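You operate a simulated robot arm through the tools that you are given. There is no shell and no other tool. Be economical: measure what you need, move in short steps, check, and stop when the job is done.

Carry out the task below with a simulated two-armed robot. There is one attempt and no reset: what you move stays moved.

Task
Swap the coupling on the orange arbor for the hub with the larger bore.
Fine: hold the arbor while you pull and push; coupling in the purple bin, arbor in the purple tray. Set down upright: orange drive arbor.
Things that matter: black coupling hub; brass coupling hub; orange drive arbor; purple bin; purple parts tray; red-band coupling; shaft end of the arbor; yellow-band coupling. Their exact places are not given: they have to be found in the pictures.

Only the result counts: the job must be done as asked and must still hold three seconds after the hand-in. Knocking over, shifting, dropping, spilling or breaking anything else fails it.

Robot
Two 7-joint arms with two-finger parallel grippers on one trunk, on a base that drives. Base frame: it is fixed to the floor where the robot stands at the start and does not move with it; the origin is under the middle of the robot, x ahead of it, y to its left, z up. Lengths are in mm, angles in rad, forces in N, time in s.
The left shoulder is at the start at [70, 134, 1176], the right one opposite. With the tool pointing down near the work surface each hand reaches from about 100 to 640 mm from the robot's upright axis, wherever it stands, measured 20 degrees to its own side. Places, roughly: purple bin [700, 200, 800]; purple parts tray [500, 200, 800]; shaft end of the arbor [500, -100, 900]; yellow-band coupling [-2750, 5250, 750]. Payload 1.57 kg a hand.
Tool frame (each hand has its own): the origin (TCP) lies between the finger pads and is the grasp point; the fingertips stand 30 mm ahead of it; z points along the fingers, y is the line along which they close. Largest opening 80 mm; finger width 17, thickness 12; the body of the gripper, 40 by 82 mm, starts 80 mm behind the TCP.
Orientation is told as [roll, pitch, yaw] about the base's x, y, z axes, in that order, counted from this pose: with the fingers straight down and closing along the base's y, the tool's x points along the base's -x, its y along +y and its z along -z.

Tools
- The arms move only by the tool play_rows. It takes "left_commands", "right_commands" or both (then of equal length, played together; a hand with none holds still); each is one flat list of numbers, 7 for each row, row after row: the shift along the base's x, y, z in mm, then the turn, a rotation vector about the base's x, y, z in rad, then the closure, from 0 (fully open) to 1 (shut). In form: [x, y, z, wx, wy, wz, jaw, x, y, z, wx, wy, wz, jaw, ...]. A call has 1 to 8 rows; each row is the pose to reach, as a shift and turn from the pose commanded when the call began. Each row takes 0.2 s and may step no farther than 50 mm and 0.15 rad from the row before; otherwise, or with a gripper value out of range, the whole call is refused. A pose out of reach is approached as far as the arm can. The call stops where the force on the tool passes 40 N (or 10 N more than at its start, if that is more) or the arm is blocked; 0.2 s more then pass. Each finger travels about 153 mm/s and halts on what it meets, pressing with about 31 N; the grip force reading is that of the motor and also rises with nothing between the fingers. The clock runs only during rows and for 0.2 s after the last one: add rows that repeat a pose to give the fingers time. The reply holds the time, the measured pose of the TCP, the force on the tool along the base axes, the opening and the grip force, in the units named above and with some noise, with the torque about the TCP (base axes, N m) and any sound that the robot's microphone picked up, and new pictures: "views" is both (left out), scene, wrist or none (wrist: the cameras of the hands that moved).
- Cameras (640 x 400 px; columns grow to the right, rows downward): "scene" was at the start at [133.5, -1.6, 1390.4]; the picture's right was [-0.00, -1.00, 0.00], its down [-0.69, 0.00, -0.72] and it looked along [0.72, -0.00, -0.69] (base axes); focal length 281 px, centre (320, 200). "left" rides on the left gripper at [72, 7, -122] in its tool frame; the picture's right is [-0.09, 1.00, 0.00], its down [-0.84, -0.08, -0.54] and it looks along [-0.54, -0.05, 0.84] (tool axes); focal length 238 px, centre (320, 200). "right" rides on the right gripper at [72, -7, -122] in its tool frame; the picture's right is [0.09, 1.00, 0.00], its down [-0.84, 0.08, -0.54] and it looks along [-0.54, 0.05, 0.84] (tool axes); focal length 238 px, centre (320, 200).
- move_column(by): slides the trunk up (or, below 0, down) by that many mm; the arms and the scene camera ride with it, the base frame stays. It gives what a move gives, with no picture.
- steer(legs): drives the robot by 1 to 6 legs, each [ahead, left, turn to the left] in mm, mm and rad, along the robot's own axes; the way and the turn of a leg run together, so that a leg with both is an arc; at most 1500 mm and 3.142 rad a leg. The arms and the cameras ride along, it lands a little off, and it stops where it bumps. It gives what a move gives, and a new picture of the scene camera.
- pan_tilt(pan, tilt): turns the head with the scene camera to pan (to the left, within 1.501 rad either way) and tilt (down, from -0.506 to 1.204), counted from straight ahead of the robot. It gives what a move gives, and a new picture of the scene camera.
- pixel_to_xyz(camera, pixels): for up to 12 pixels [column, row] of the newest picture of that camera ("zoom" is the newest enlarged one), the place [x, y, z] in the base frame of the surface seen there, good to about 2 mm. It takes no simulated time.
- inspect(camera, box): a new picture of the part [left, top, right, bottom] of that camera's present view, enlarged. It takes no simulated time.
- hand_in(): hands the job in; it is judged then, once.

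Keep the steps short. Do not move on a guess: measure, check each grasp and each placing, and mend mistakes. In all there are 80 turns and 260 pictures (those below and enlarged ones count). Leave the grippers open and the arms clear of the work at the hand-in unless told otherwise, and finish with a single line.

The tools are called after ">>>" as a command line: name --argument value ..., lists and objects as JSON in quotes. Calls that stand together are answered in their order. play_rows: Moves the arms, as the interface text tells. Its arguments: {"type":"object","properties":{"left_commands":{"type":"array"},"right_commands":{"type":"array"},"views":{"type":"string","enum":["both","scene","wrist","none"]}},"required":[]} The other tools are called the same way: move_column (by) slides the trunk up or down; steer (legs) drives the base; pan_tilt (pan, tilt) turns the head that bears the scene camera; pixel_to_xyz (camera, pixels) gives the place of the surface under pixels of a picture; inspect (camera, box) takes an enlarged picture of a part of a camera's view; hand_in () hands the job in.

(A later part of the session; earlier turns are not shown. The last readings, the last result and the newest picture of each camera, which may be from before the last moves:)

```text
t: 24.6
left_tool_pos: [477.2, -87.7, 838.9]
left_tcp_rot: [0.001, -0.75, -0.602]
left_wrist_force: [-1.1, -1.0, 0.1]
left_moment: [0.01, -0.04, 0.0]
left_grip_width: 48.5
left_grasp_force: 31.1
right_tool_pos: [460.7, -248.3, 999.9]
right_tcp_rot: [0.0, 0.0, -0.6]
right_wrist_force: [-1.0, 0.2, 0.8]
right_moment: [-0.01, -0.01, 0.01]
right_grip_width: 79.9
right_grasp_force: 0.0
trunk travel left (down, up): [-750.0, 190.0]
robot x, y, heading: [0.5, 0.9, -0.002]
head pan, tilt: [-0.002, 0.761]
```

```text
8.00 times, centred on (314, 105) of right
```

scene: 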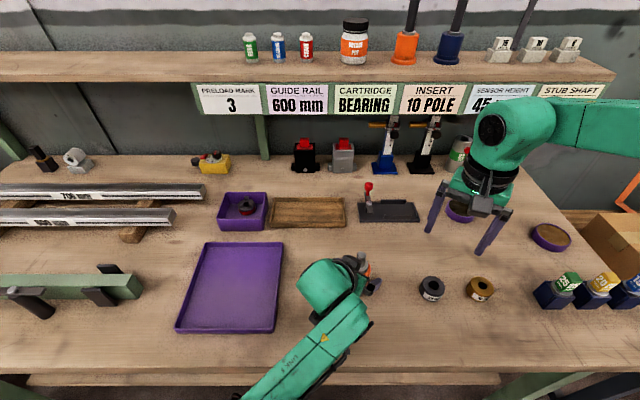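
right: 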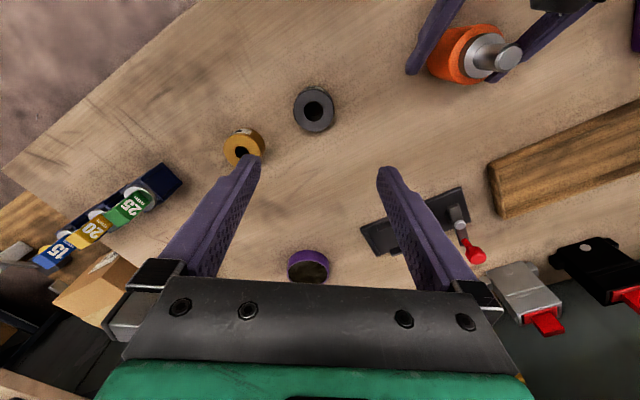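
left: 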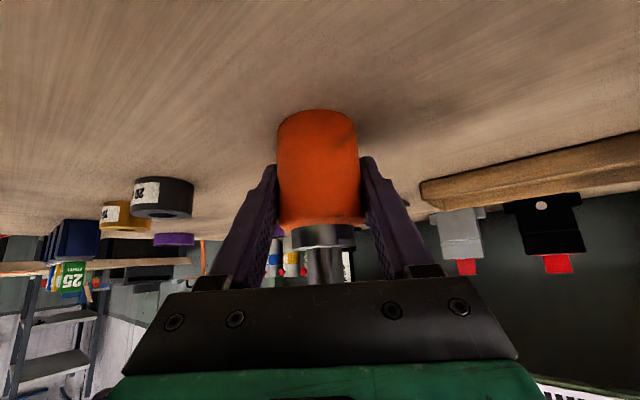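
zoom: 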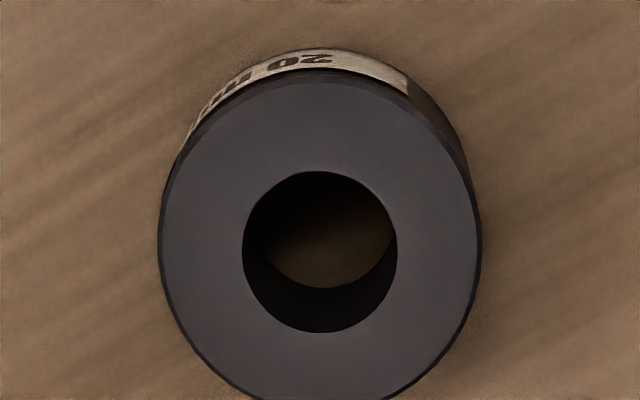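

>>> pixel_to_xyz --camera "zoom" --pixels '[[170, 245], [472, 245], [320, 90], [320, 160], [320, 345], [230, 250], [410, 250], [245, 370], [395, 370]]'

>>> inspect --camera "right" --box '[400, 0, 560, 100]'

>>> pixel_to_xyz --camera "zoom" --pixels '[[430, 235], [435, 215], [390, 270], [465, 235], [330, 180], [310, 250], [400, 200]]'

```text
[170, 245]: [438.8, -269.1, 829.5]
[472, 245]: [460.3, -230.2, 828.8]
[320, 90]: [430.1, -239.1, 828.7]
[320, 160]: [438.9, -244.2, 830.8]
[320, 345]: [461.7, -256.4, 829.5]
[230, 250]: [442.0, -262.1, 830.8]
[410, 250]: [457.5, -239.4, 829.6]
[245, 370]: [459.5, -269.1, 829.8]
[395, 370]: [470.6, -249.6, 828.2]
```

```text
4.00 times, centred on (480, 50) of right
```

zoom: 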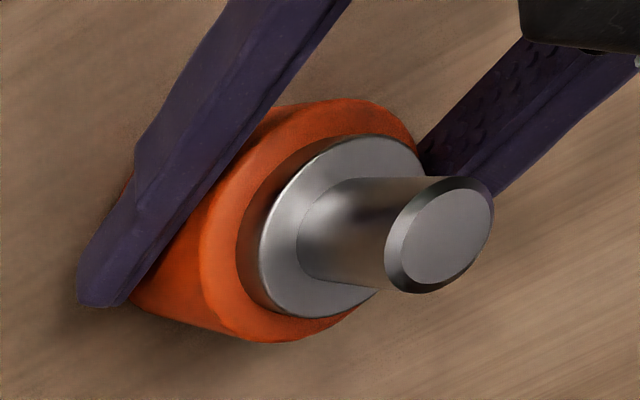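

```text
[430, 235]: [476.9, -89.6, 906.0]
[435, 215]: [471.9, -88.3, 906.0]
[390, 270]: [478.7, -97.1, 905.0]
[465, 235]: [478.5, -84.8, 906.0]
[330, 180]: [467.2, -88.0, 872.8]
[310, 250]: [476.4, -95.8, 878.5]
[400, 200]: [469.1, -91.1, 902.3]
```

Hub centre (450,-250), top z 829.5, Ø≈44. Shaft end centre ≈(478,-88) z 906. Right hand descends over the hub to TCP z 838.

>>> play_rows --right_commands '[-10.5, -1.7, -10, 0, 0, 0, 0, -10.5, -1.7, -45, 0, 0, 0, 0, -10.5, -1.7, -80, 0, 0, 0, 0, -10.5, -1.7, -110, 0, 0, 0, 0, -10.5, -1.7, -135, 0, 0, 0, 0, -10.5, -1.7, -155, 0, 0, 0, 0, -10.5, -1.7, -162, 0, 0, 0, 0, -10.5, -1.7, -162, 0, 0, 0, 0]' --views "wrist"

```text
t: 26.4
left_tool_pos: [476.9, -86.8, 839.0]
left_tcp_rot: [-0.001, -0.751, -0.598]
left_wrist_force: [-0.5, 0.4, 0.7]
left_moment: [0.05, 0.06, 0.02]
left_grip_width: 48.5
left_grasp_force: 30.7
right_tool_pos: [450.4, -249.5, 838.2]
right_tcp_rot: [0.001, 0.0, -0.6]
right_wrist_force: [0.0, -0.2, 0.1]
right_moment: [-0.01, 0.01, -0.04]
right_grip_width: 79.9
right_grasp_force: 0.1
trunk travel left (down, up): [-750.0, 190.0]
robot x, y, heading: [0.6, 0.3, -0.002]
head pan, tilt: [-0.002, 0.761]
```

right: 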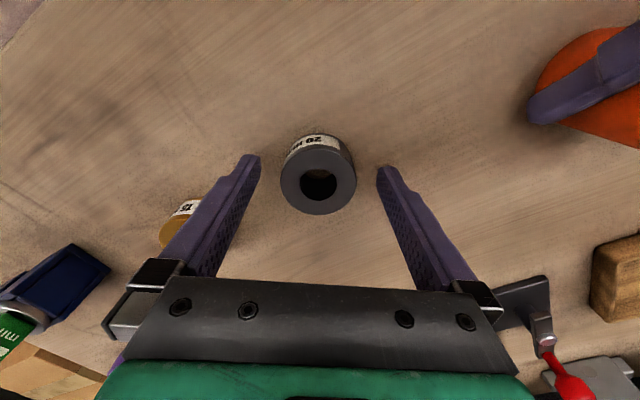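

Hub centred between the fingers; close and lift.

>>> play_rows --right_commands '[0, 0, 0, 0, 0, 0, 0.4, 0, 0, 0, 0, 0, 0, 1, 0, 0, 0, 0, 0, 0, 1, 0, 0, 20, 0, 0, 0, 1, 0, 0, 60, 0, 0, 0, 1, 0, 0, 105, 0, 0, 0, 1, 0, 0, 145, 0, 0, 0, 1, 0, 0, 145, 0, 0, 0, 1]' --views "wrist"

```text
t: 28.2
left_tool_pos: [477.5, -85.7, 839.4]
left_tcp_rot: [0.0, -0.748, -0.598]
left_wrist_force: [-0.9, 1.4, 0.5]
left_moment: [0.07, -0.01, 0.03]
left_grip_width: 48.8
left_grasp_force: 31.0
right_tool_pos: [451.3, -249.9, 981.1]
right_tcp_rot: [-0.001, -0.001, -0.603]
right_wrist_force: [0.7, 0.4, -1.9]
right_moment: [-0.02, -0.01, 0.02]
right_grip_width: 47.0
right_grasp_force: 31.0
trunk travel left (down, up): [-750.0, 190.0]
robot x, y, heading: [2.9, 0.9, -0.0]
head pan, tilt: [-0.002, 0.761]
```

right: 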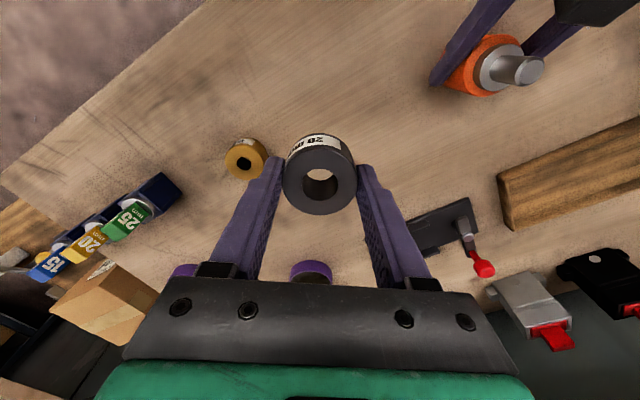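

The hub is gripped (47.0 mm). Now measure its bore centre and the shaft end in the same camera.

>>> inspect --camera "right" --box '[280, 130, 360, 220]'

>>> inspect --camera "right" --box '[490, 45, 570, 95]'

```text
4.44 times, centred on (320, 175) of right
```

zoom: 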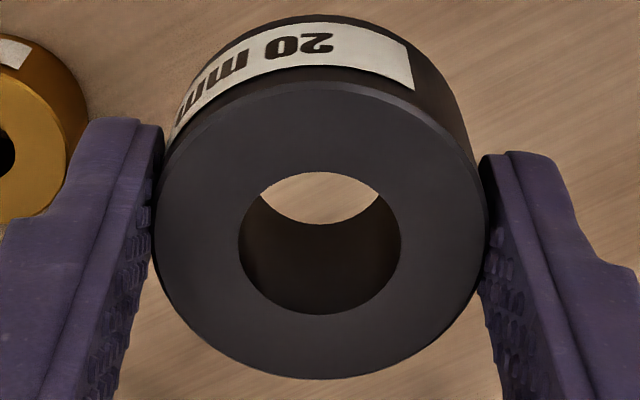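

```text
8.00 times, centred on (530, 70) of right
```

zoom: 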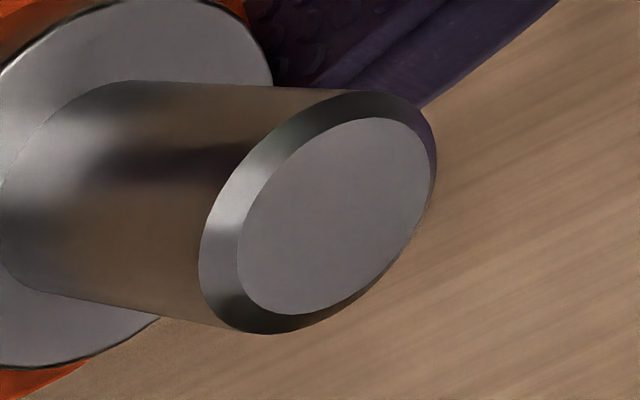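

>>> pixel_to_xyz --camera "zoom" --pixels '[[245, 260], [424, 170], [385, 124], [282, 308], [334, 215], [380, 240], [290, 190]]'

>>> pixel_to_xyz --camera "right" --pixels '[[299, 185], [341, 184.5], [320, 165.5], [320, 203.5], [286, 190], [354, 190], [320, 152], [320, 212]]'

```text
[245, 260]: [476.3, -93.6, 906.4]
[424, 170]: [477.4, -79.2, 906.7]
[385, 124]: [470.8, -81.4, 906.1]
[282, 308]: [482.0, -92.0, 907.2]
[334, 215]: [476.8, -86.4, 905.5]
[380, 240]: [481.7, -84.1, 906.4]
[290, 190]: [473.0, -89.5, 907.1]
```

```text
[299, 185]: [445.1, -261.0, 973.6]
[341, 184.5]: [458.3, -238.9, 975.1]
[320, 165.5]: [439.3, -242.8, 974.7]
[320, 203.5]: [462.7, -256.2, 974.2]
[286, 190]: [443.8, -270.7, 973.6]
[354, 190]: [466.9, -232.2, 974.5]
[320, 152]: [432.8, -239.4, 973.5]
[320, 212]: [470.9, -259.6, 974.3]
```

Hub centre (451.5,-249.7); shaft end (476.9,-86.6). Shift (25.4, 163.1), staying above the shaft.

>>> play_rows --right_commands '[5, 40, 5, 0, 0, 0, 1, 10, 80, 5, 0, 0, 0, 1, 16, 120, 5, 0, 0, 0, 1, 25.4, 163.1, 5, 0, 0, 0, 1, 25.4, 163.1, -10, 0, 0, 0, 1, 25.4, 163.1, -25, 0, 0, 0, 1, 25.4, 163.1, -25, 0, 0, 0, 1]' --views "both"

>>> inspect --camera "right" --box '[270, 130, 370, 220]'

```text
t: 29.8
left_tool_pos: [478.3, -85.8, 839.5]
left_tcp_rot: [0.0, -0.75, -0.6]
left_wrist_force: [0.6, 1.0, 1.7]
left_moment: [0.13, -0.06, 0.01]
left_grip_width: 48.7
left_grasp_force: 30.6
right_tool_pos: [459.3, -105.8, 965.5]
right_tcp_rot: [0.001, -0.001, -0.601]
right_wrist_force: [0.0, 0.5, -3.2]
right_moment: [0.01, -0.02, 0.01]
right_grip_width: 47.2
right_grasp_force: 30.7
right hand out of reach, approached as far as the arm can: row 4, 5, 6, 7
trunk travel left (down, up): [-750.0, 190.0]
robot x, y, heading: [-0.1, -2.0, -0.004]
head pan, tilt: [-0.002, 0.761]
```

scene: 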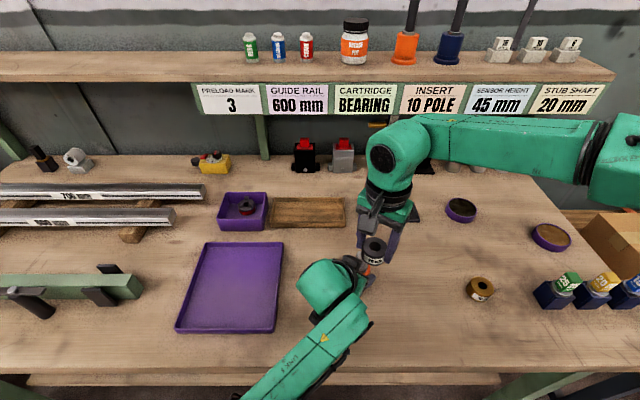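
right: 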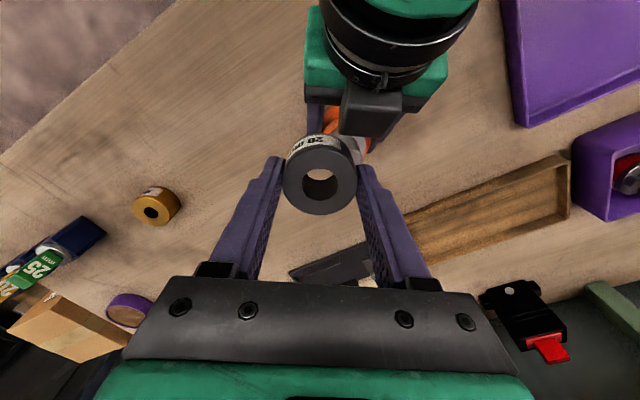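

```text
4.44 times, centred on (320, 175) of right
```

zoom: 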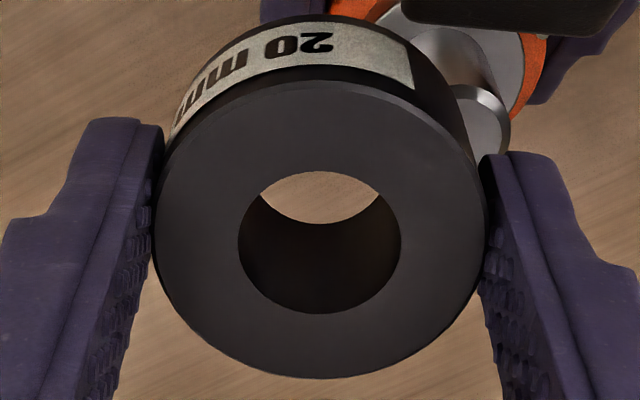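

The right arm can't reach with yaw -0.6 there. I'll rise a bit, back off, and turn to yaw -0.3.

>>> play_rows --right_commands '[0, -20, 15, 0, 0, 0, 1, 0, -30, 25, 0, 0, 0.15, 1, 0, -30, 25, 0, 0, 0.3, 1, 6, -10, 25, 0, 0, 0.3, 1, 12, 8, 25, 0, 0, 0.3, 1, 17.6, 19, 25, 0, 0, 0.3, 1, 17.6, 19, 25, 0, 0, 0.3, 1]' --views "wrist"

```text
t: 31.4
left_tool_pos: [476.8, -87.7, 838.9]
left_tcp_rot: [-0.002, -0.75, -0.599]
left_wrist_force: [0.4, 0.7, 2.0]
left_moment: [0.01, -0.03, 0.03]
left_grip_width: 48.6
left_grasp_force: 31.0
right_tool_pos: [465.6, -103.7, 991.5]
right_tcp_rot: [-0.001, 0.001, -0.298]
right_wrist_force: [-0.1, -0.8, -2.8]
right_moment: [0.02, 0.04, 0.0]
right_grip_width: 47.4
right_grasp_force: 31.3
right hand out of reach, approached as far as the arm can: row 5, 6, 7
trunk travel left (down, up): [-750.0, 190.0]
robot x, y, heading: [3.8, -2.8, -0.005]
head pan, tilt: [-0.002, 0.761]
```

right: 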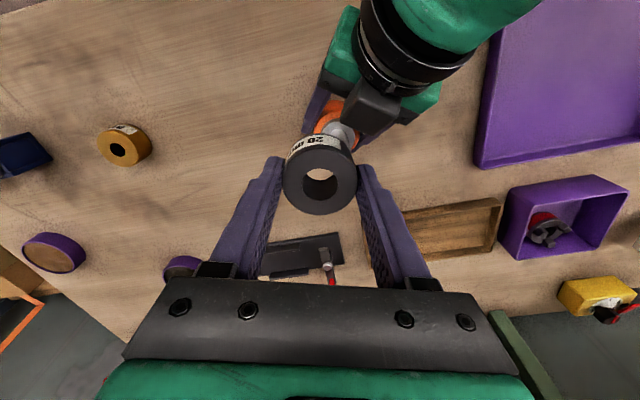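

Reach is still limited at y≈-104. Instead I'll bring the arbor toward the right hand: left lifts it slightly, carries it by (-20,-52) and sets it back at the same height, still holding; right moves clear first.

>>> play_rows --right_commands '[0, -40, 5, 0, 0, 0, 1, 0, -80, 10, 0, 0, 0, 1, 0, -80, 10, 0, 0, 0, 1, 0, -80, 10, 0, 0, 0, 1, 0, -80, 10, 0, 0, 0, 1, 0, -80, 10, 0, 0, 0, 1, 0, -80, 10, 0, 0, 0, 1, 0, -80, 10, 0, 0, 0, 1]' --left_commands '[0, 0, 0, 0, 0, 0, 1, 0, 0, 6, 0, 0, 0, 1, -7, -18, 6, 0, 0, 0, 1, -14, -36, 6, 0, 0, 0, 1, -20, -52, 6, 0, 0, 0, 1, -20, -52, 6, 0, 0, 0, 1, -20, -52, 2, 0, 0, 0, 1, -20, -52, 0, 0, 0, 0, 1]' --views "both"

```text
t: 33.2
left_tool_pos: [460.2, -130.9, 839.8]
left_tcp_rot: [0.024, -0.758, -0.612]
left_wrist_force: [1.9, -3.8, 19.9]
left_moment: [-0.38, 0.39, 0.13]
left_grip_width: 49.1
left_grasp_force: 31.0
right_tool_pos: [466.0, -184.3, 1001.5]
right_tcp_rot: [-0.001, -0.002, -0.3]
right_wrist_force: [0.5, 0.3, -2.7]
right_moment: [0.0, 0.0, 0.02]
right_grip_width: 47.2
right_grasp_force: 31.2
trunk travel left (down, up): [-750.0, 190.0]
robot x, y, heading: [2.3, 1.6, 0.0]
head pan, tilt: [-0.002, 0.761]
```

scene: 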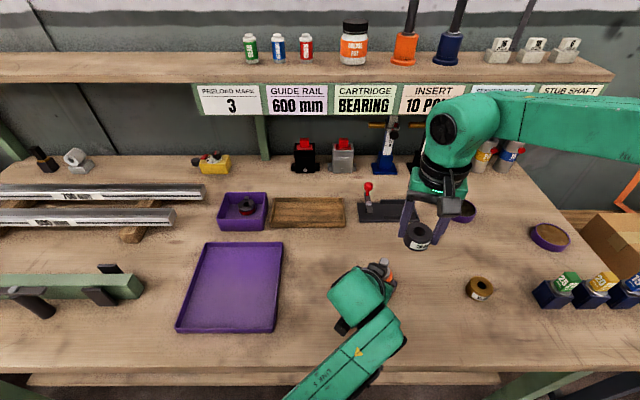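
right: 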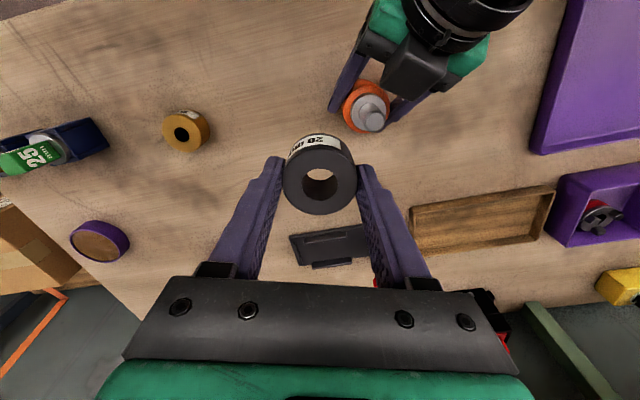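
left: 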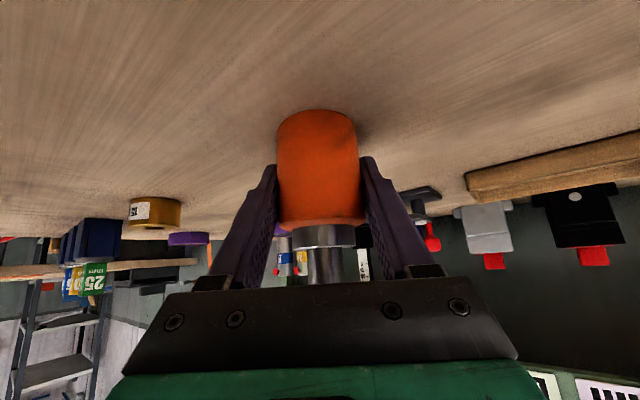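

The left hand stopped short at y≈-131 with a slight tilt and 20 N pressing. Relieve: lift 4 mm, move back +10 in y, lower again.

>>> play_rows --left_commands '[0, 0, 4, 0, 0, 0, 1, 2, 8, 6, 0, 0, 0, 1, 4, 16, 6, 0, 0, 0, 1, 4, 16, 6, 0, 0, 0, 1]' --views "none"

```text
t: 34.2
left_tool_pos: [460.8, -123.5, 843.8]
left_tcp_rot: [-0.003, -0.747, -0.598]
left_wrist_force: [0.4, -0.9, -3.7]
left_moment: [0.0, -0.01, -0.01]
left_grip_width: 48.9
left_grasp_force: 30.6
right_tool_pos: [468.5, -185.1, 1000.7]
right_tcp_rot: [-0.001, 0.002, -0.301]
right_wrist_force: [-0.3, 0.7, -0.9]
right_moment: [0.02, 0.01, 0.01]
right_grip_width: 47.0
right_grasp_force: 31.1
trunk travel left (down, up): [-750.0, 190.0]
robot x, y, heading: [1.6, -0.3, 0.0]
head pan, tilt: [-0.002, 0.761]
```

Orientation is nominal again. Lower gently until it touches the table.

>>> play_rows --left_commands '[0, 0, -2, 0, 0, 0, 1, 0, 0, -4, 0, 0, 0, 1, 0, 0, -5.5, 0, 0, 0, 1, 0, 0, -5.5, 0, 0, 0, 1]' --views "wrist"

>>> inspect --camera "right" --box '[320, 70, 420, 140]'

```text
t: 35.2
left_tool_pos: [461.6, -122.0, 838.6]
left_tcp_rot: [0.001, -0.749, -0.601]
left_wrist_force: [1.0, -0.8, 1.9]
left_moment: [0.09, -0.1, -0.01]
left_grip_width: 49.1
left_grasp_force: 30.9
right_tool_pos: [467.8, -185.6, 1000.4]
right_tcp_rot: [0.001, 0.001, -0.299]
right_wrist_force: [-0.5, -0.2, -2.3]
right_moment: [-0.01, 0.0, 0.03]
right_grip_width: 47.2
right_grasp_force: 31.7
trunk travel left (down, up): [-750.0, 190.0]
robot x, y, heading: [0.3, 1.2, 0.002]
head pan, tilt: [-0.002, 0.761]
```

left: 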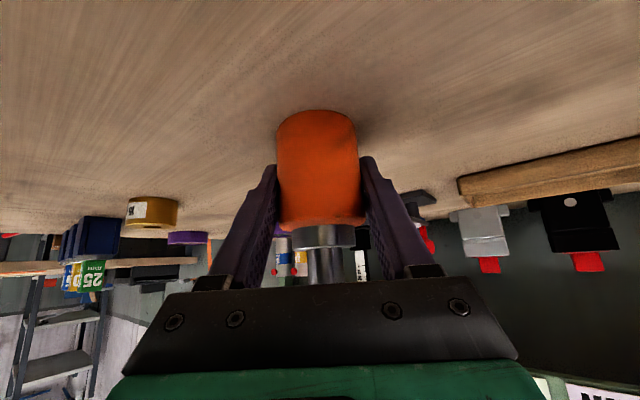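

```text
5.71 times, centred on (370, 105) of right
```

zoom: 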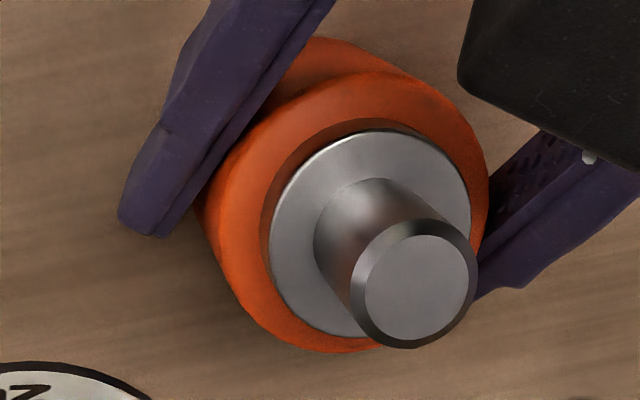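

>>> pixel_to_xyz --camera "zoom" --pixels '[[368, 288], [471, 287], [424, 239], [414, 337], [420, 288], [280, 240], [462, 200], [350, 140], [340, 325], [385, 320], [455, 250]]'

>>> pixel_to_xyz --camera "right" --pixels '[[299, 185], [341, 184.5], [320, 165.5], [320, 203.5], [286, 190], [354, 190], [320, 152], [320, 212]]'

```text
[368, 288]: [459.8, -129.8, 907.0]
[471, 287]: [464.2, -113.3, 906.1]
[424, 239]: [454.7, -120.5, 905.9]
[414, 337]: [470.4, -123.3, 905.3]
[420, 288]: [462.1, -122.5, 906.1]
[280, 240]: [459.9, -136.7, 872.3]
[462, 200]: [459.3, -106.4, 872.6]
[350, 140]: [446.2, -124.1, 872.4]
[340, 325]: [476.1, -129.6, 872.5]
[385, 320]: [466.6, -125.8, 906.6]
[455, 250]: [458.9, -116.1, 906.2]
```

```text
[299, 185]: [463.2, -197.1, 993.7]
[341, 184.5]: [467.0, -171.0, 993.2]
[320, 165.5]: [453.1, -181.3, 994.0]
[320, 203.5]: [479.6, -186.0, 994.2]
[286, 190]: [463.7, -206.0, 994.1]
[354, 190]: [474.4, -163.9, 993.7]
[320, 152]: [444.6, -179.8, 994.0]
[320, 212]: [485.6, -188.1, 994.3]
```

Shaft end (462.1,-122.0, z906), upright. Hub centre ≈(466,-184.2), bottom z≈963. Shift (-3.9, 62.3), lowering to ~8 mm above the shaft.

>>> play_rows --right_commands '[-2, 30, 0, 0, 0, 0, 1, -3.9, 62.3, 0, 0, 0, 0, 1, -3.9, 62.3, -20, 0, 0, 0, 1, -3.9, 62.3, -40, 0, 0, 0, 1, -3.9, 62.3, -49, 0, 0, 0, 1, -3.9, 62.3, -49, 0, 0, 0, 1]' --views "both"

>>> inspect --camera "right" --box '[270, 130, 370, 220]'

>>> inspect --camera "scene" --box '[340, 220, 420, 290]'

```text
t: 36.6
left_tool_pos: [463.0, -122.4, 838.8]
left_tcp_rot: [0.001, -0.75, -0.6]
left_wrist_force: [2.1, 2.0, 6.2]
left_moment: [0.3, -0.17, -0.05]
left_grip_width: 48.7
left_grasp_force: 31.2
right_tool_pos: [461.4, -121.7, 951.8]
right_tcp_rot: [0.0, 0.001, -0.299]
right_wrist_force: [1.0, -0.5, -1.9]
right_moment: [0.0, 0.02, 0.02]
right_grip_width: 47.2
right_grasp_force: 31.2
trunk travel left (down, up): [-750.0, 190.0]
robot x, y, heading: [4.1, -0.5, 0.001]
head pan, tilt: [-0.002, 0.761]
```

scene: 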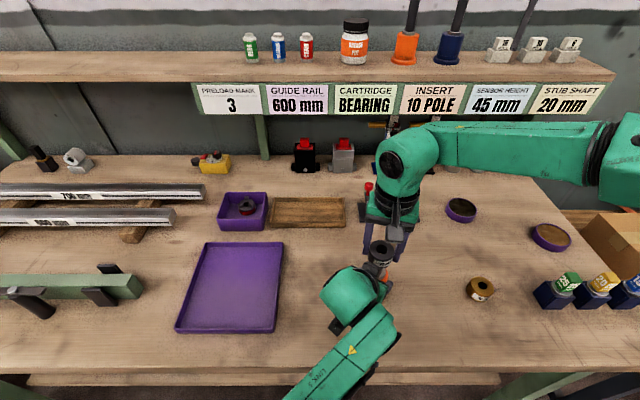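
right: 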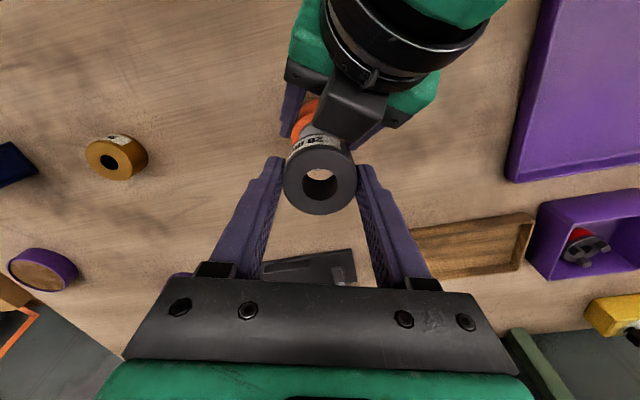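

```text
4.44 times, centred on (320, 175) of right
```

zoom: 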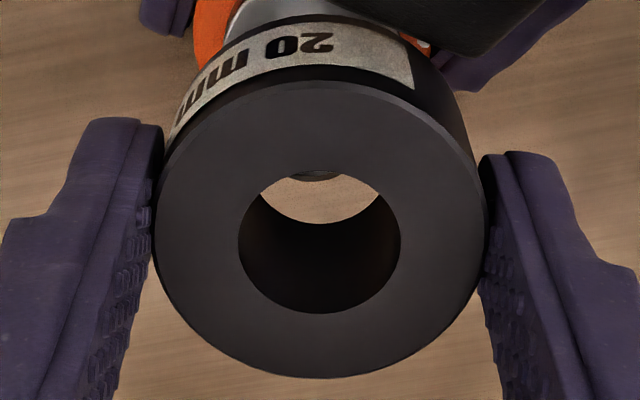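

```text
5.71 times, centred on (380, 255) of scene
```

zoom: 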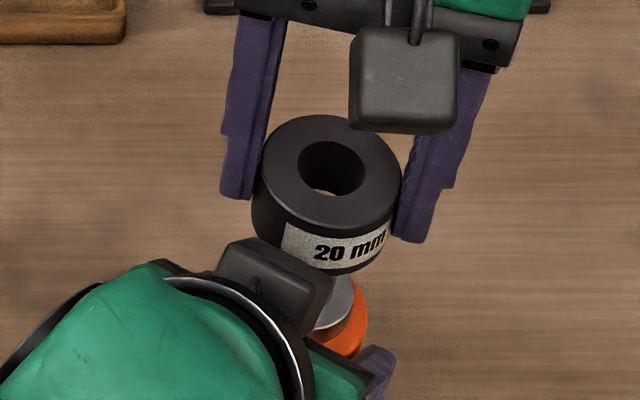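

>>> pixel_to_xyz --camera "right" --pixels '[[299, 185], [341, 184.5], [320, 165.5], [320, 203.5], [320, 152], [320, 212], [289, 184], [351, 184]]'

>>> pixel_to_xyz --camera "zoom" --pixels '[[295, 165], [367, 165], [330, 138], [330, 200], [245, 255], [280, 270], [325, 290], [275, 195], [390, 195], [330, 120]]'

```text
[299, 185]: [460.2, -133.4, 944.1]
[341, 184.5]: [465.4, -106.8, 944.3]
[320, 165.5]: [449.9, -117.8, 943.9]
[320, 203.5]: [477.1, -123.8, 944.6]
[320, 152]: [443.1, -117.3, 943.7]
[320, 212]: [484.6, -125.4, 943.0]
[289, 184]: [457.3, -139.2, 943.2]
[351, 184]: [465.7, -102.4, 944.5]
```

```text
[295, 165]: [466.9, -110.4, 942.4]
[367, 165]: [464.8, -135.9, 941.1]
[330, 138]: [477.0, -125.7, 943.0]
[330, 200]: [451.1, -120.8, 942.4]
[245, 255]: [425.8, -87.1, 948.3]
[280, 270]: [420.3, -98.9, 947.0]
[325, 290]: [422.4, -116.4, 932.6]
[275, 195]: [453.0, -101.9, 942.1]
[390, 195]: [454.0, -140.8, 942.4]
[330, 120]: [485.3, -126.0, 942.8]
```

Hub ≈(462.6,-121.1), within ~1 mm of the shaft axis. Small correction (-0.4,-0.7) and lower slowly 14 mm, watching the force.

>>> play_rows --right_commands '[-0.4, -0.7, -3, 0, 0, 0, 1, -0.4, -0.7, -6, 0, 0, 0, 1, -0.4, -0.7, -8, 0, 0, 0, 1, -0.4, -0.7, -10, 0, 0, 0, 1, -0.4, -0.7, -12, 0, 0, 0, 1, -0.4, -0.7, -14, 0, 0, 0, 1, -0.4, -0.7, -14, 0, 0, 0, 1]' --views "scene"

>>> inspect --camera "scene" --box '[340, 220, 420, 290]'

```text
t: 38.2
left_tool_pos: [461.1, -122.8, 839.5]
left_tcp_rot: [-0.001, -0.751, -0.597]
left_wrist_force: [2.0, 1.1, 6.9]
left_moment: [0.2, 0.01, -0.02]
left_grip_width: 48.6
left_grasp_force: 31.2
right_tool_pos: [463.1, -121.6, 938.5]
right_tcp_rot: [-0.001, 0.0, -0.302]
right_wrist_force: [-0.1, 0.0, -0.9]
right_moment: [0.0, -0.02, 0.0]
right_grip_width: 47.3
right_grasp_force: 30.9
trunk travel left (down, up): [-750.0, 190.0]
robot x, y, heading: [0.1, -0.0, 0.0]
head pan, tilt: [-0.002, 0.761]
```

scene: 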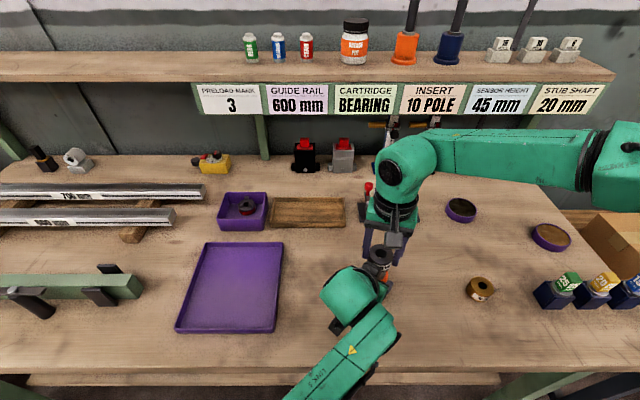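

```text
5.71 times, centred on (380, 255) of scene
```

zoom: 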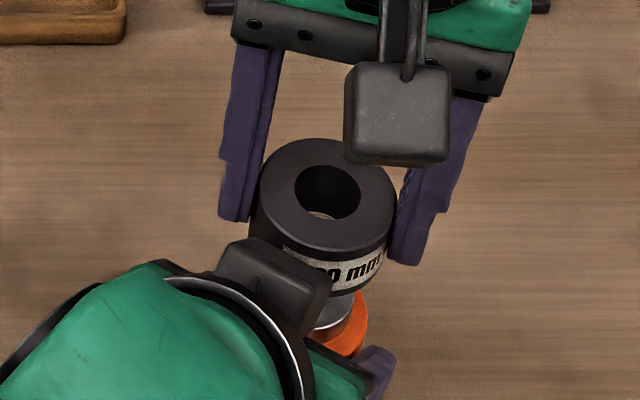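

No contact force and hub bottom is ≈899, below the shaft end 906: it has entered. Continue pushing down to the shoulder.

>>> play_rows --right_commands '[0, 0, -4, 0, 0, 0, 1, 0, 0, -8, 0, 0, 0, 1, 0, 0, -12, 0, 0, 0, 1, 0, 0, -16, 0, 0, 0, 1, 0, 0, -20, 0, 0, 0, 1, 0, 0, -24, 0, 0, 0, 1, 0, 0, -27, 0, 0, 0, 1, 0, 0, -29, 0, 0, 0, 1]' --views "both"

>>> inspect --camera "scene" --box '[340, 220, 420, 290]'

```text
t: 40.0
left_tool_pos: [460.3, -123.3, 839.5]
left_tcp_rot: [-0.003, -0.75, -0.6]
left_wrist_force: [-10.2, -18.1, 1.5]
left_moment: [0.66, -0.76, 0.01]
left_grip_width: 48.8
left_grasp_force: 30.8
right_tool_pos: [458.7, -125.5, 917.5]
right_tcp_rot: [0.008, -0.006, -0.3]
right_wrist_force: [15.4, 19.8, 7.1]
right_moment: [0.66, -0.48, 0.04]
right_grip_width: 47.1
right_grasp_force: 31.1
right hand out of reach, approached as far as the arm can: row 4, 5, 6, 7, 8
trunk travel left (down, up): [-750.0, 190.0]
robot x, y, heading: [-1.5, 1.6, -0.003]
head pan, tilt: [-0.002, 0.761]
```

scene: 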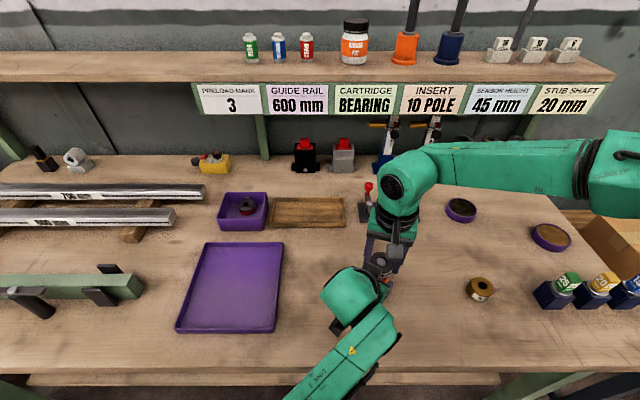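
right: 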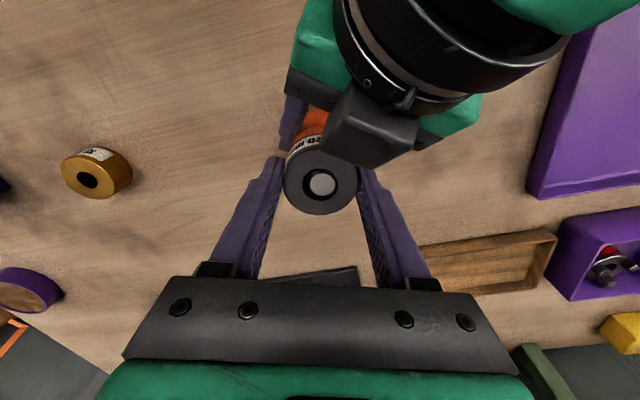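

```text
5.71 times, centred on (380, 255) of scene
```

zoom: 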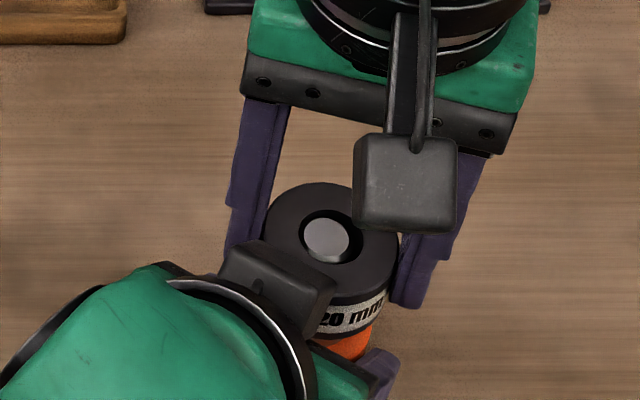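

The hub is on the shaft but ~7 mm above the shoulder: the right arm's reach at this yaw limits it and it pulls sideways. Release the hub (it stays on the shaft), rise straight up, then push it home from another yaw.

>>> play_rows --right_commands '[0, 0, 0, 0, 0, 0, 0.3, 0, 0, 0, 0, 0, 0, 0.25, 0, 0, 10, 0, 0, 0, 0.25, 0, 0, 30, 0, 0, 0, 0.25, 0, 0, 60, 0, 0, 0, 0.25, 0, -20, 85, 0, 0, 0, 0.25, 0, -40, 95, 0, 0, 0.15, 0.25, 0, -40, 95, 0, 0, 0.3, 0.25]' --views "both"

>>> inspect --camera "scene" --box '[340, 220, 420, 290]'

```text
t: 41.8
left_tool_pos: [461.9, -122.5, 837.7]
left_tcp_rot: [0.0, -0.749, -0.6]
left_wrist_force: [-1.7, 0.9, -1.5]
left_moment: [-0.1, 0.06, -0.05]
left_grip_width: 48.5
left_grasp_force: 30.8
right_tool_pos: [456.1, -168.8, 1010.7]
right_tcp_rot: [0.001, 0.001, 0.001]
right_wrist_force: [-0.1, 0.0, 0.0]
right_moment: [0.0, 0.01, 0.0]
right_grip_width: 60.1
right_grasp_force: 0.1
trunk travel left (down, up): [-750.0, 190.0]
robot x, y, heading: [2.2, -2.9, -0.003]
head pan, tilt: [-0.002, 0.761]
```

scene: 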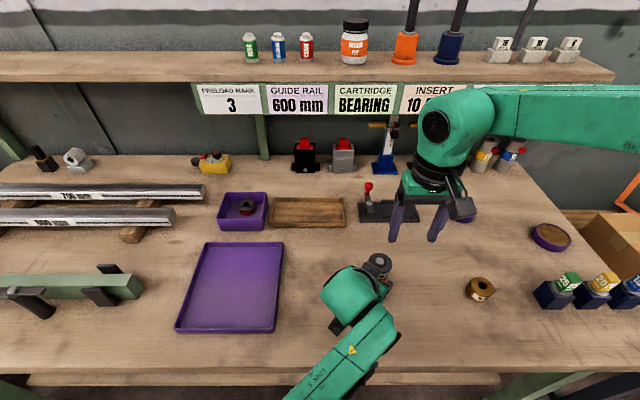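
right: 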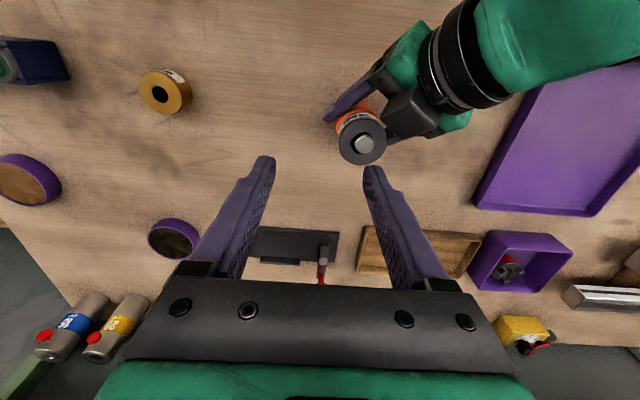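

```text
5.71 times, centred on (380, 255) of scene
```

zoom: 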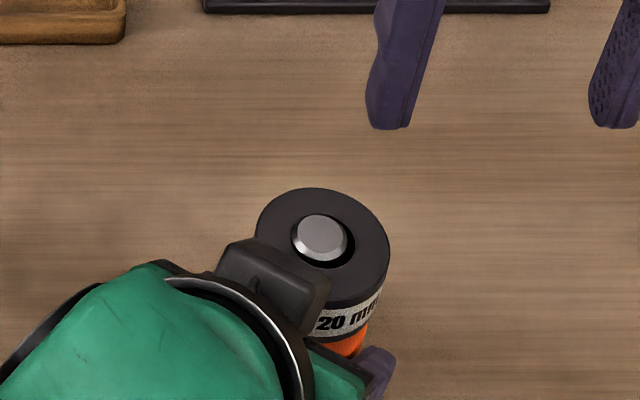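

Check the hub's height now.

>>> pixel_to_xyz --camera "zoom" --pixels '[[320, 232], [280, 225], [370, 240], [325, 198], [350, 280], [345, 300], [345, 345]]'

>>> inspect --camera "right" --box '[322, 90, 402, 180]'

>>> pixel_to_xyz --camera "right" --pixels '[[364, 143], [346, 145], [378, 138], [360, 158], [362, 122]]'

>>> inspect --camera "left" --box '[260, 200, 380, 290]'

```text
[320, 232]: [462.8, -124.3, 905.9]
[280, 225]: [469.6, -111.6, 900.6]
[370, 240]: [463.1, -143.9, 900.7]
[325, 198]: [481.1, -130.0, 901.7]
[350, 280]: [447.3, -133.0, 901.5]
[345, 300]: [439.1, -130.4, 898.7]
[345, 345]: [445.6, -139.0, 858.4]
```

```text
4.44 times, centred on (362, 135) of right
```

zoom: 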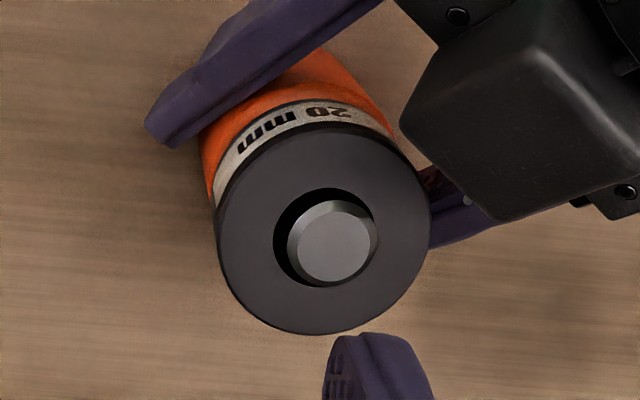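

```text
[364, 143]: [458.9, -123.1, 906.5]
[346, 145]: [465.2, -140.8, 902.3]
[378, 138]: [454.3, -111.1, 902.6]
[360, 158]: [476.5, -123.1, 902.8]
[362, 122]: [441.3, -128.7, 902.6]
```

```text
4.44 times, centred on (320, 245) of left
```

zoom: 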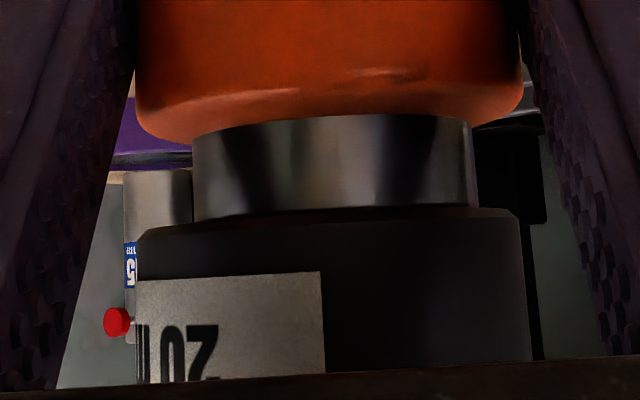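

The hub is fully seated (bottom flush with the collar at z≈872, top 902). Now the left lifts the arbor 50 mm and carries it toward the tray, unyawing as it goes; the right moves up and away.

>>> play_rows --left_commands '[0, 0, 20, 0, 0, 0, 1, 0, 15, 50, 0, 0, 0, 1, 0, 55, 55, 0, 0, 0.1, 1, 0, 98, 55, 0, 0, 0.2, 1, 2, 141, 55, 0, 0, 0.3, 1, 4, 184, 55, 0, 0, 0.4, 1, 6, 227, 55, 0, 0, 0.5, 1, 8, 270, 55, 0, 0, 0.6, 1]' --right_commands '[0, -20, 15, 0, 0, 0, 0.25, 0, -40, 30, 0, 0, 0, 0, 0, -40, 60, 0, 0, 0, 0, 0, -40, 90, 0, 0, 0, 0, 0, -40, 90, 0, 0, 0, 0, 0, -40, 90, 0, 0, 0, 0, 0, -40, 90, 0, 0, 0, 0, 0, -40, 90, 0, 0, 0, 0]' --views "both"

```text
t: 43.6
left_tool_pos: [470.3, 149.4, 893.4]
left_tcp_rot: [-0.002, -0.749, 0.003]
left_wrist_force: [-0.4, 0.9, -6.2]
left_moment: [-0.01, 0.01, -0.01]
left_grip_width: 48.5
left_grasp_force: 30.6
right_tool_pos: [457.3, -207.5, 1099.4]
right_tcp_rot: [-0.002, 0.002, 0.001]
right_wrist_force: [-0.5, 0.5, 0.5]
right_moment: [-0.03, 0.02, -0.01]
right_grip_width: 80.2
right_grasp_force: 0.0
trunk travel left (down, up): [-750.0, 190.0]
robot x, y, heading: [-2.0, -1.2, -0.008]
head pan, tilt: [-0.002, 0.761]
```

scene: 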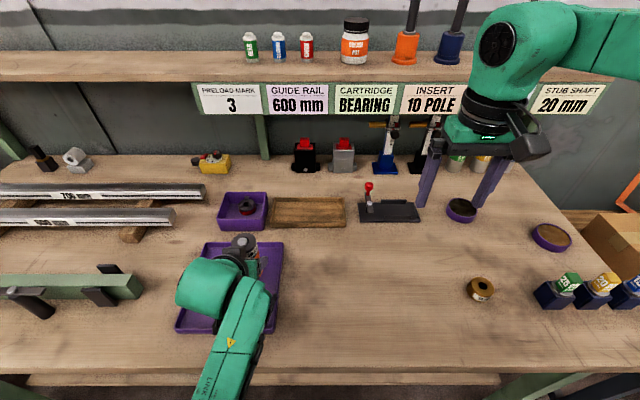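
right: 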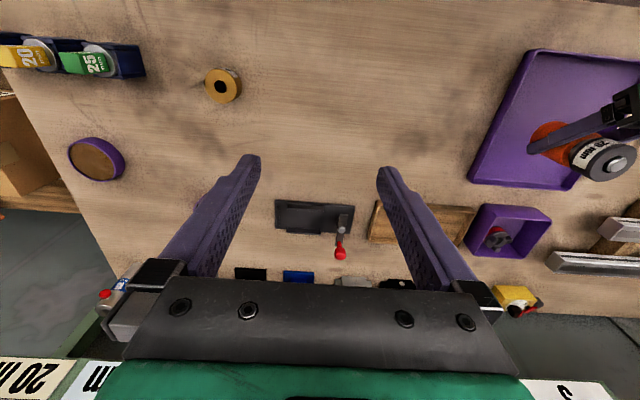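
left: 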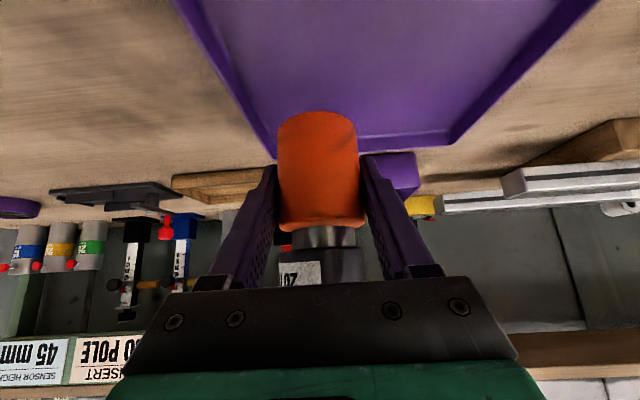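

Over the tray. Move to (470,192) and lower to ~4 mm above the tray floor, then slowly to contact.

>>> play_rows --left_commands '[0, 25, 0, 0, 0, 0, 1, 0, 43, 0, 0, 0, 0, 1, 0, 43, -20, 0, 0, 0, 1, 0, 43, -38, 0, 0, 0, 1, 0, 43, -45, 0, 0, 0, 1, 0, 43, -48, 0, 0, 0, 1, 0, 43, -49.5, 0, 0, 0, 1, 0, 43, -49.5, 0, 0, 0, 1]' --views "both"

```text
t: 45.4
left_tool_pos: [469.6, 191.3, 845.5]
left_tcp_rot: [-0.001, -0.75, 0.002]
left_wrist_force: [0.2, -0.2, -5.8]
left_moment: [0.03, 0.01, -0.02]
left_grip_width: 48.5
left_grasp_force: 31.0
right_tool_pos: [457.2, -208.2, 1099.2]
right_tcp_rot: [0.002, 0.002, 0.001]
right_wrist_force: [-0.3, 0.4, 0.0]
right_moment: [0.02, -0.02, -0.01]
right_grip_width: 79.9
right_grasp_force: 0.0
trunk travel left (down, up): [-750.0, 190.0]
robot x, y, heading: [1.5, 0.6, 0.005]
head pan, tilt: [-0.002, 0.761]
```

scene: 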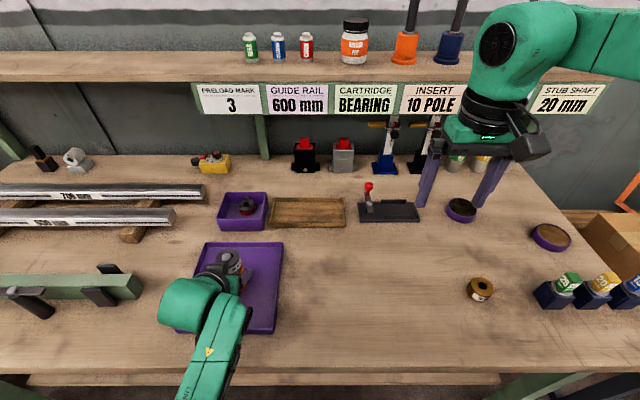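
left: 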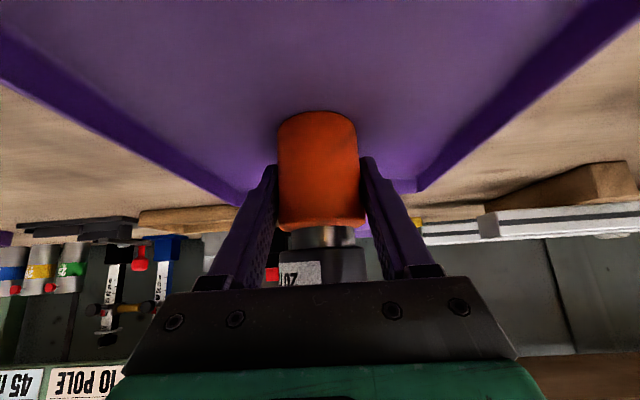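

Not yet touching (force still -5.8 N of weight). Lower 0.5–1 mm at a time.

>>> play_rows --left_commands '[0, 0, -0.7, 0, 0, 0, 1, 0, 0, -1.4, 0, 0, 0, 1, 0, 0, -2, 0, 0, 0, 1, 0, 0, -2, 0, 0, 0, 1]' --views "none"

```text
t: 46.4
left_tool_pos: [469.6, 191.2, 842.5]
left_tcp_rot: [-0.001, -0.751, 0.0]
left_wrist_force: [1.8, 1.3, 1.7]
left_moment: [0.03, 0.13, 0.0]
left_grip_width: 48.4
left_grasp_force: 31.3
right_tool_pos: [456.3, -208.2, 1100.1]
right_tcp_rot: [0.001, 0.0, 0.001]
right_wrist_force: [0.5, -0.2, 0.1]
right_moment: [0.03, -0.02, 0.0]
right_grip_width: 79.7
right_grasp_force: 0.0
trunk travel left (down, up): [-750.0, 190.0]
robot x, y, heading: [-1.0, -0.9, -0.001]
head pan, tilt: [-0.002, 0.761]
```

Contact (+1.7 N). Open fully and retreat along the fingers.

>>> play_rows --left_commands '[0, 0, 0, 0, 0, 0, 0.25, 0, 0, 0, 0, 0, 0, 0, 0, 0, 0, 0, 0, 0, 0, -10, 0, 11, 0, 0, 0, 0, -27, 0, 29, 0, 0, 0, 0, -48, 0, 51, 0, 0, 0, 0, -70, 0, 75, 0, 0, 0, 0, -75, 0, 110, 0, 0, 0, 0]' --views "both"

>>> inspect --camera "scene" --box '[190, 190, 290, 300]'

```text
t: 48.3
left_tool_pos: [400.7, 213.9, 935.3]
left_tcp_rot: [0.273, -0.709, -0.255]
left_wrist_force: [0.1, 0.2, 0.1]
left_moment: [-0.04, 0.01, -0.01]
left_grip_width: 80.0
left_grasp_force: 0.0
left hand out of reach, approached as far as the arm can: row 8
right_tool_pos: [457.7, -206.8, 1099.2]
right_tcp_rot: [0.001, 0.002, -0.001]
right_wrist_force: [0.8, 0.8, 0.1]
right_moment: [-0.03, -0.02, 0.01]
right_grip_width: 79.7
right_grasp_force: 0.1
trunk travel left (down, up): [-750.0, 190.0]
robot x, y, heading: [2.2, 1.7, -0.003]
head pan, tilt: [-0.002, 0.761]
stopped in row 8 (left hand): the arm was blocked; the commanded pose is now the measured one
```

scene: 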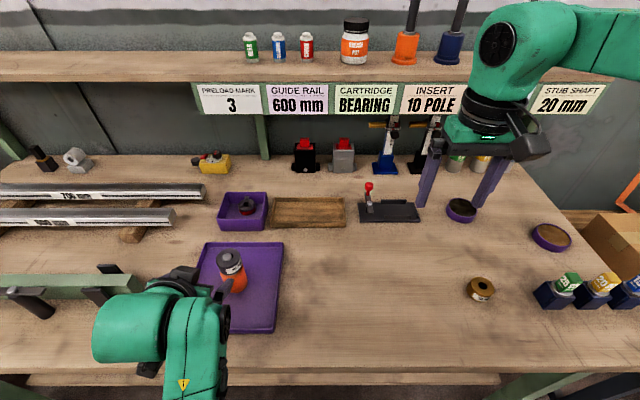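
left: 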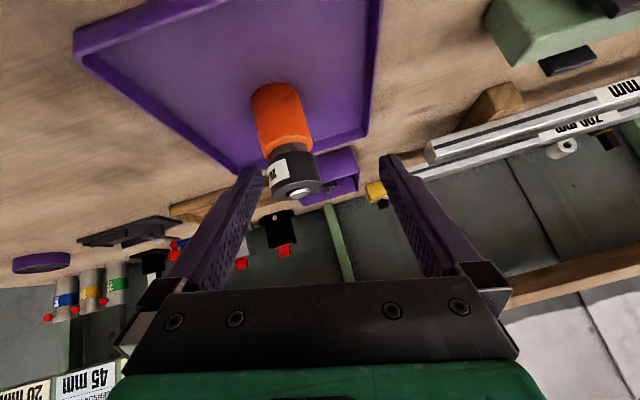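

```text
3.64 times, centred on (240, 245) of scene
```

zoom: 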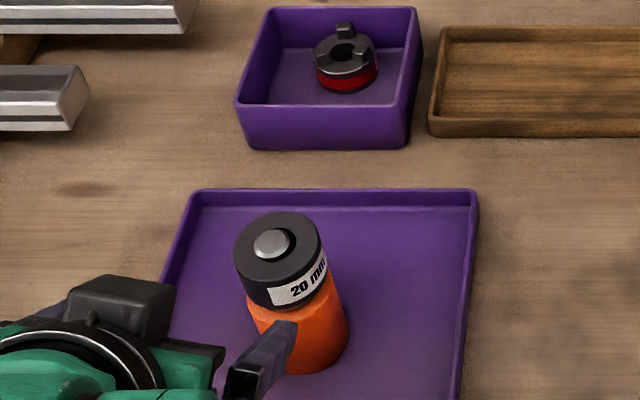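

The arbor stands upright in the tray. The left arm hit a limit while backing off; raise it while untilting, in small steps.

>>> play_rows --left_commands '[0, 5, 20, -0.03, 0.06, 0.03, 0, 0, 10, 45, -0.06, 0.14, 0.06, 0, 0, 10, 75, -0.1, 0.24, 0.1, 0, 0, 10, 110, -0.14, 0.34, 0.14, 0, 0, 10, 145, -0.18, 0.45, 0.18, 0, 0, 10, 180, -0.2, 0.55, 0.2, 0]' --views "both"

```text
t: 49.1
left_tool_pos: [395.4, 272.1, 997.9]
left_tcp_rot: [0.348, -0.486, -0.156]
left_wrist_force: [-0.4, 0.6, 0.2]
left_moment: [0.01, 0.01, 0.0]
left_grip_width: 79.8
left_grasp_force: 0.1
left hand out of reach, approached as far as the arm can: row 3
right_tool_pos: [457.7, -208.0, 1100.5]
right_tcp_rot: [-0.001, -0.001, -0.001]
right_wrist_force: [0.1, -0.1, -0.7]
right_moment: [0.02, 0.01, 0.0]
right_grip_width: 79.8
right_grasp_force: 0.1
trunk travel left (down, up): [-750.0, 190.0]
robot x, y, heading: [-0.7, 1.8, -0.005]
head pan, tilt: [-0.002, 0.761]
stopped in row 3 (left hand): the arm was blocked; the commanded pose is now the measured one
```

scene: 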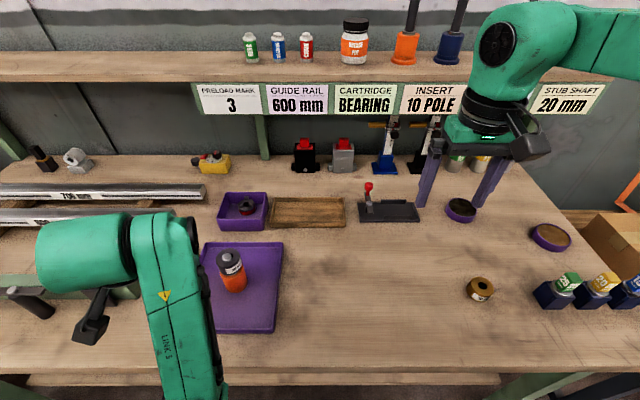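
left: 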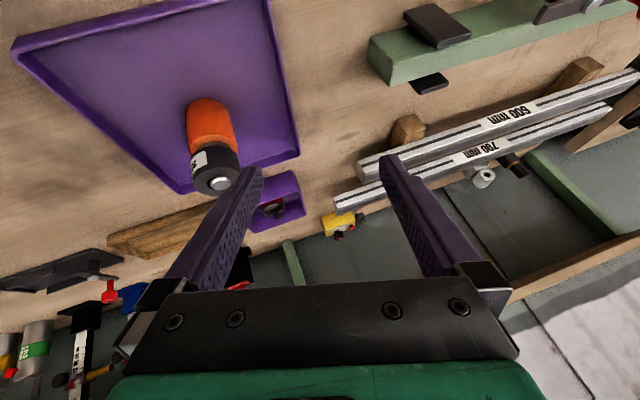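

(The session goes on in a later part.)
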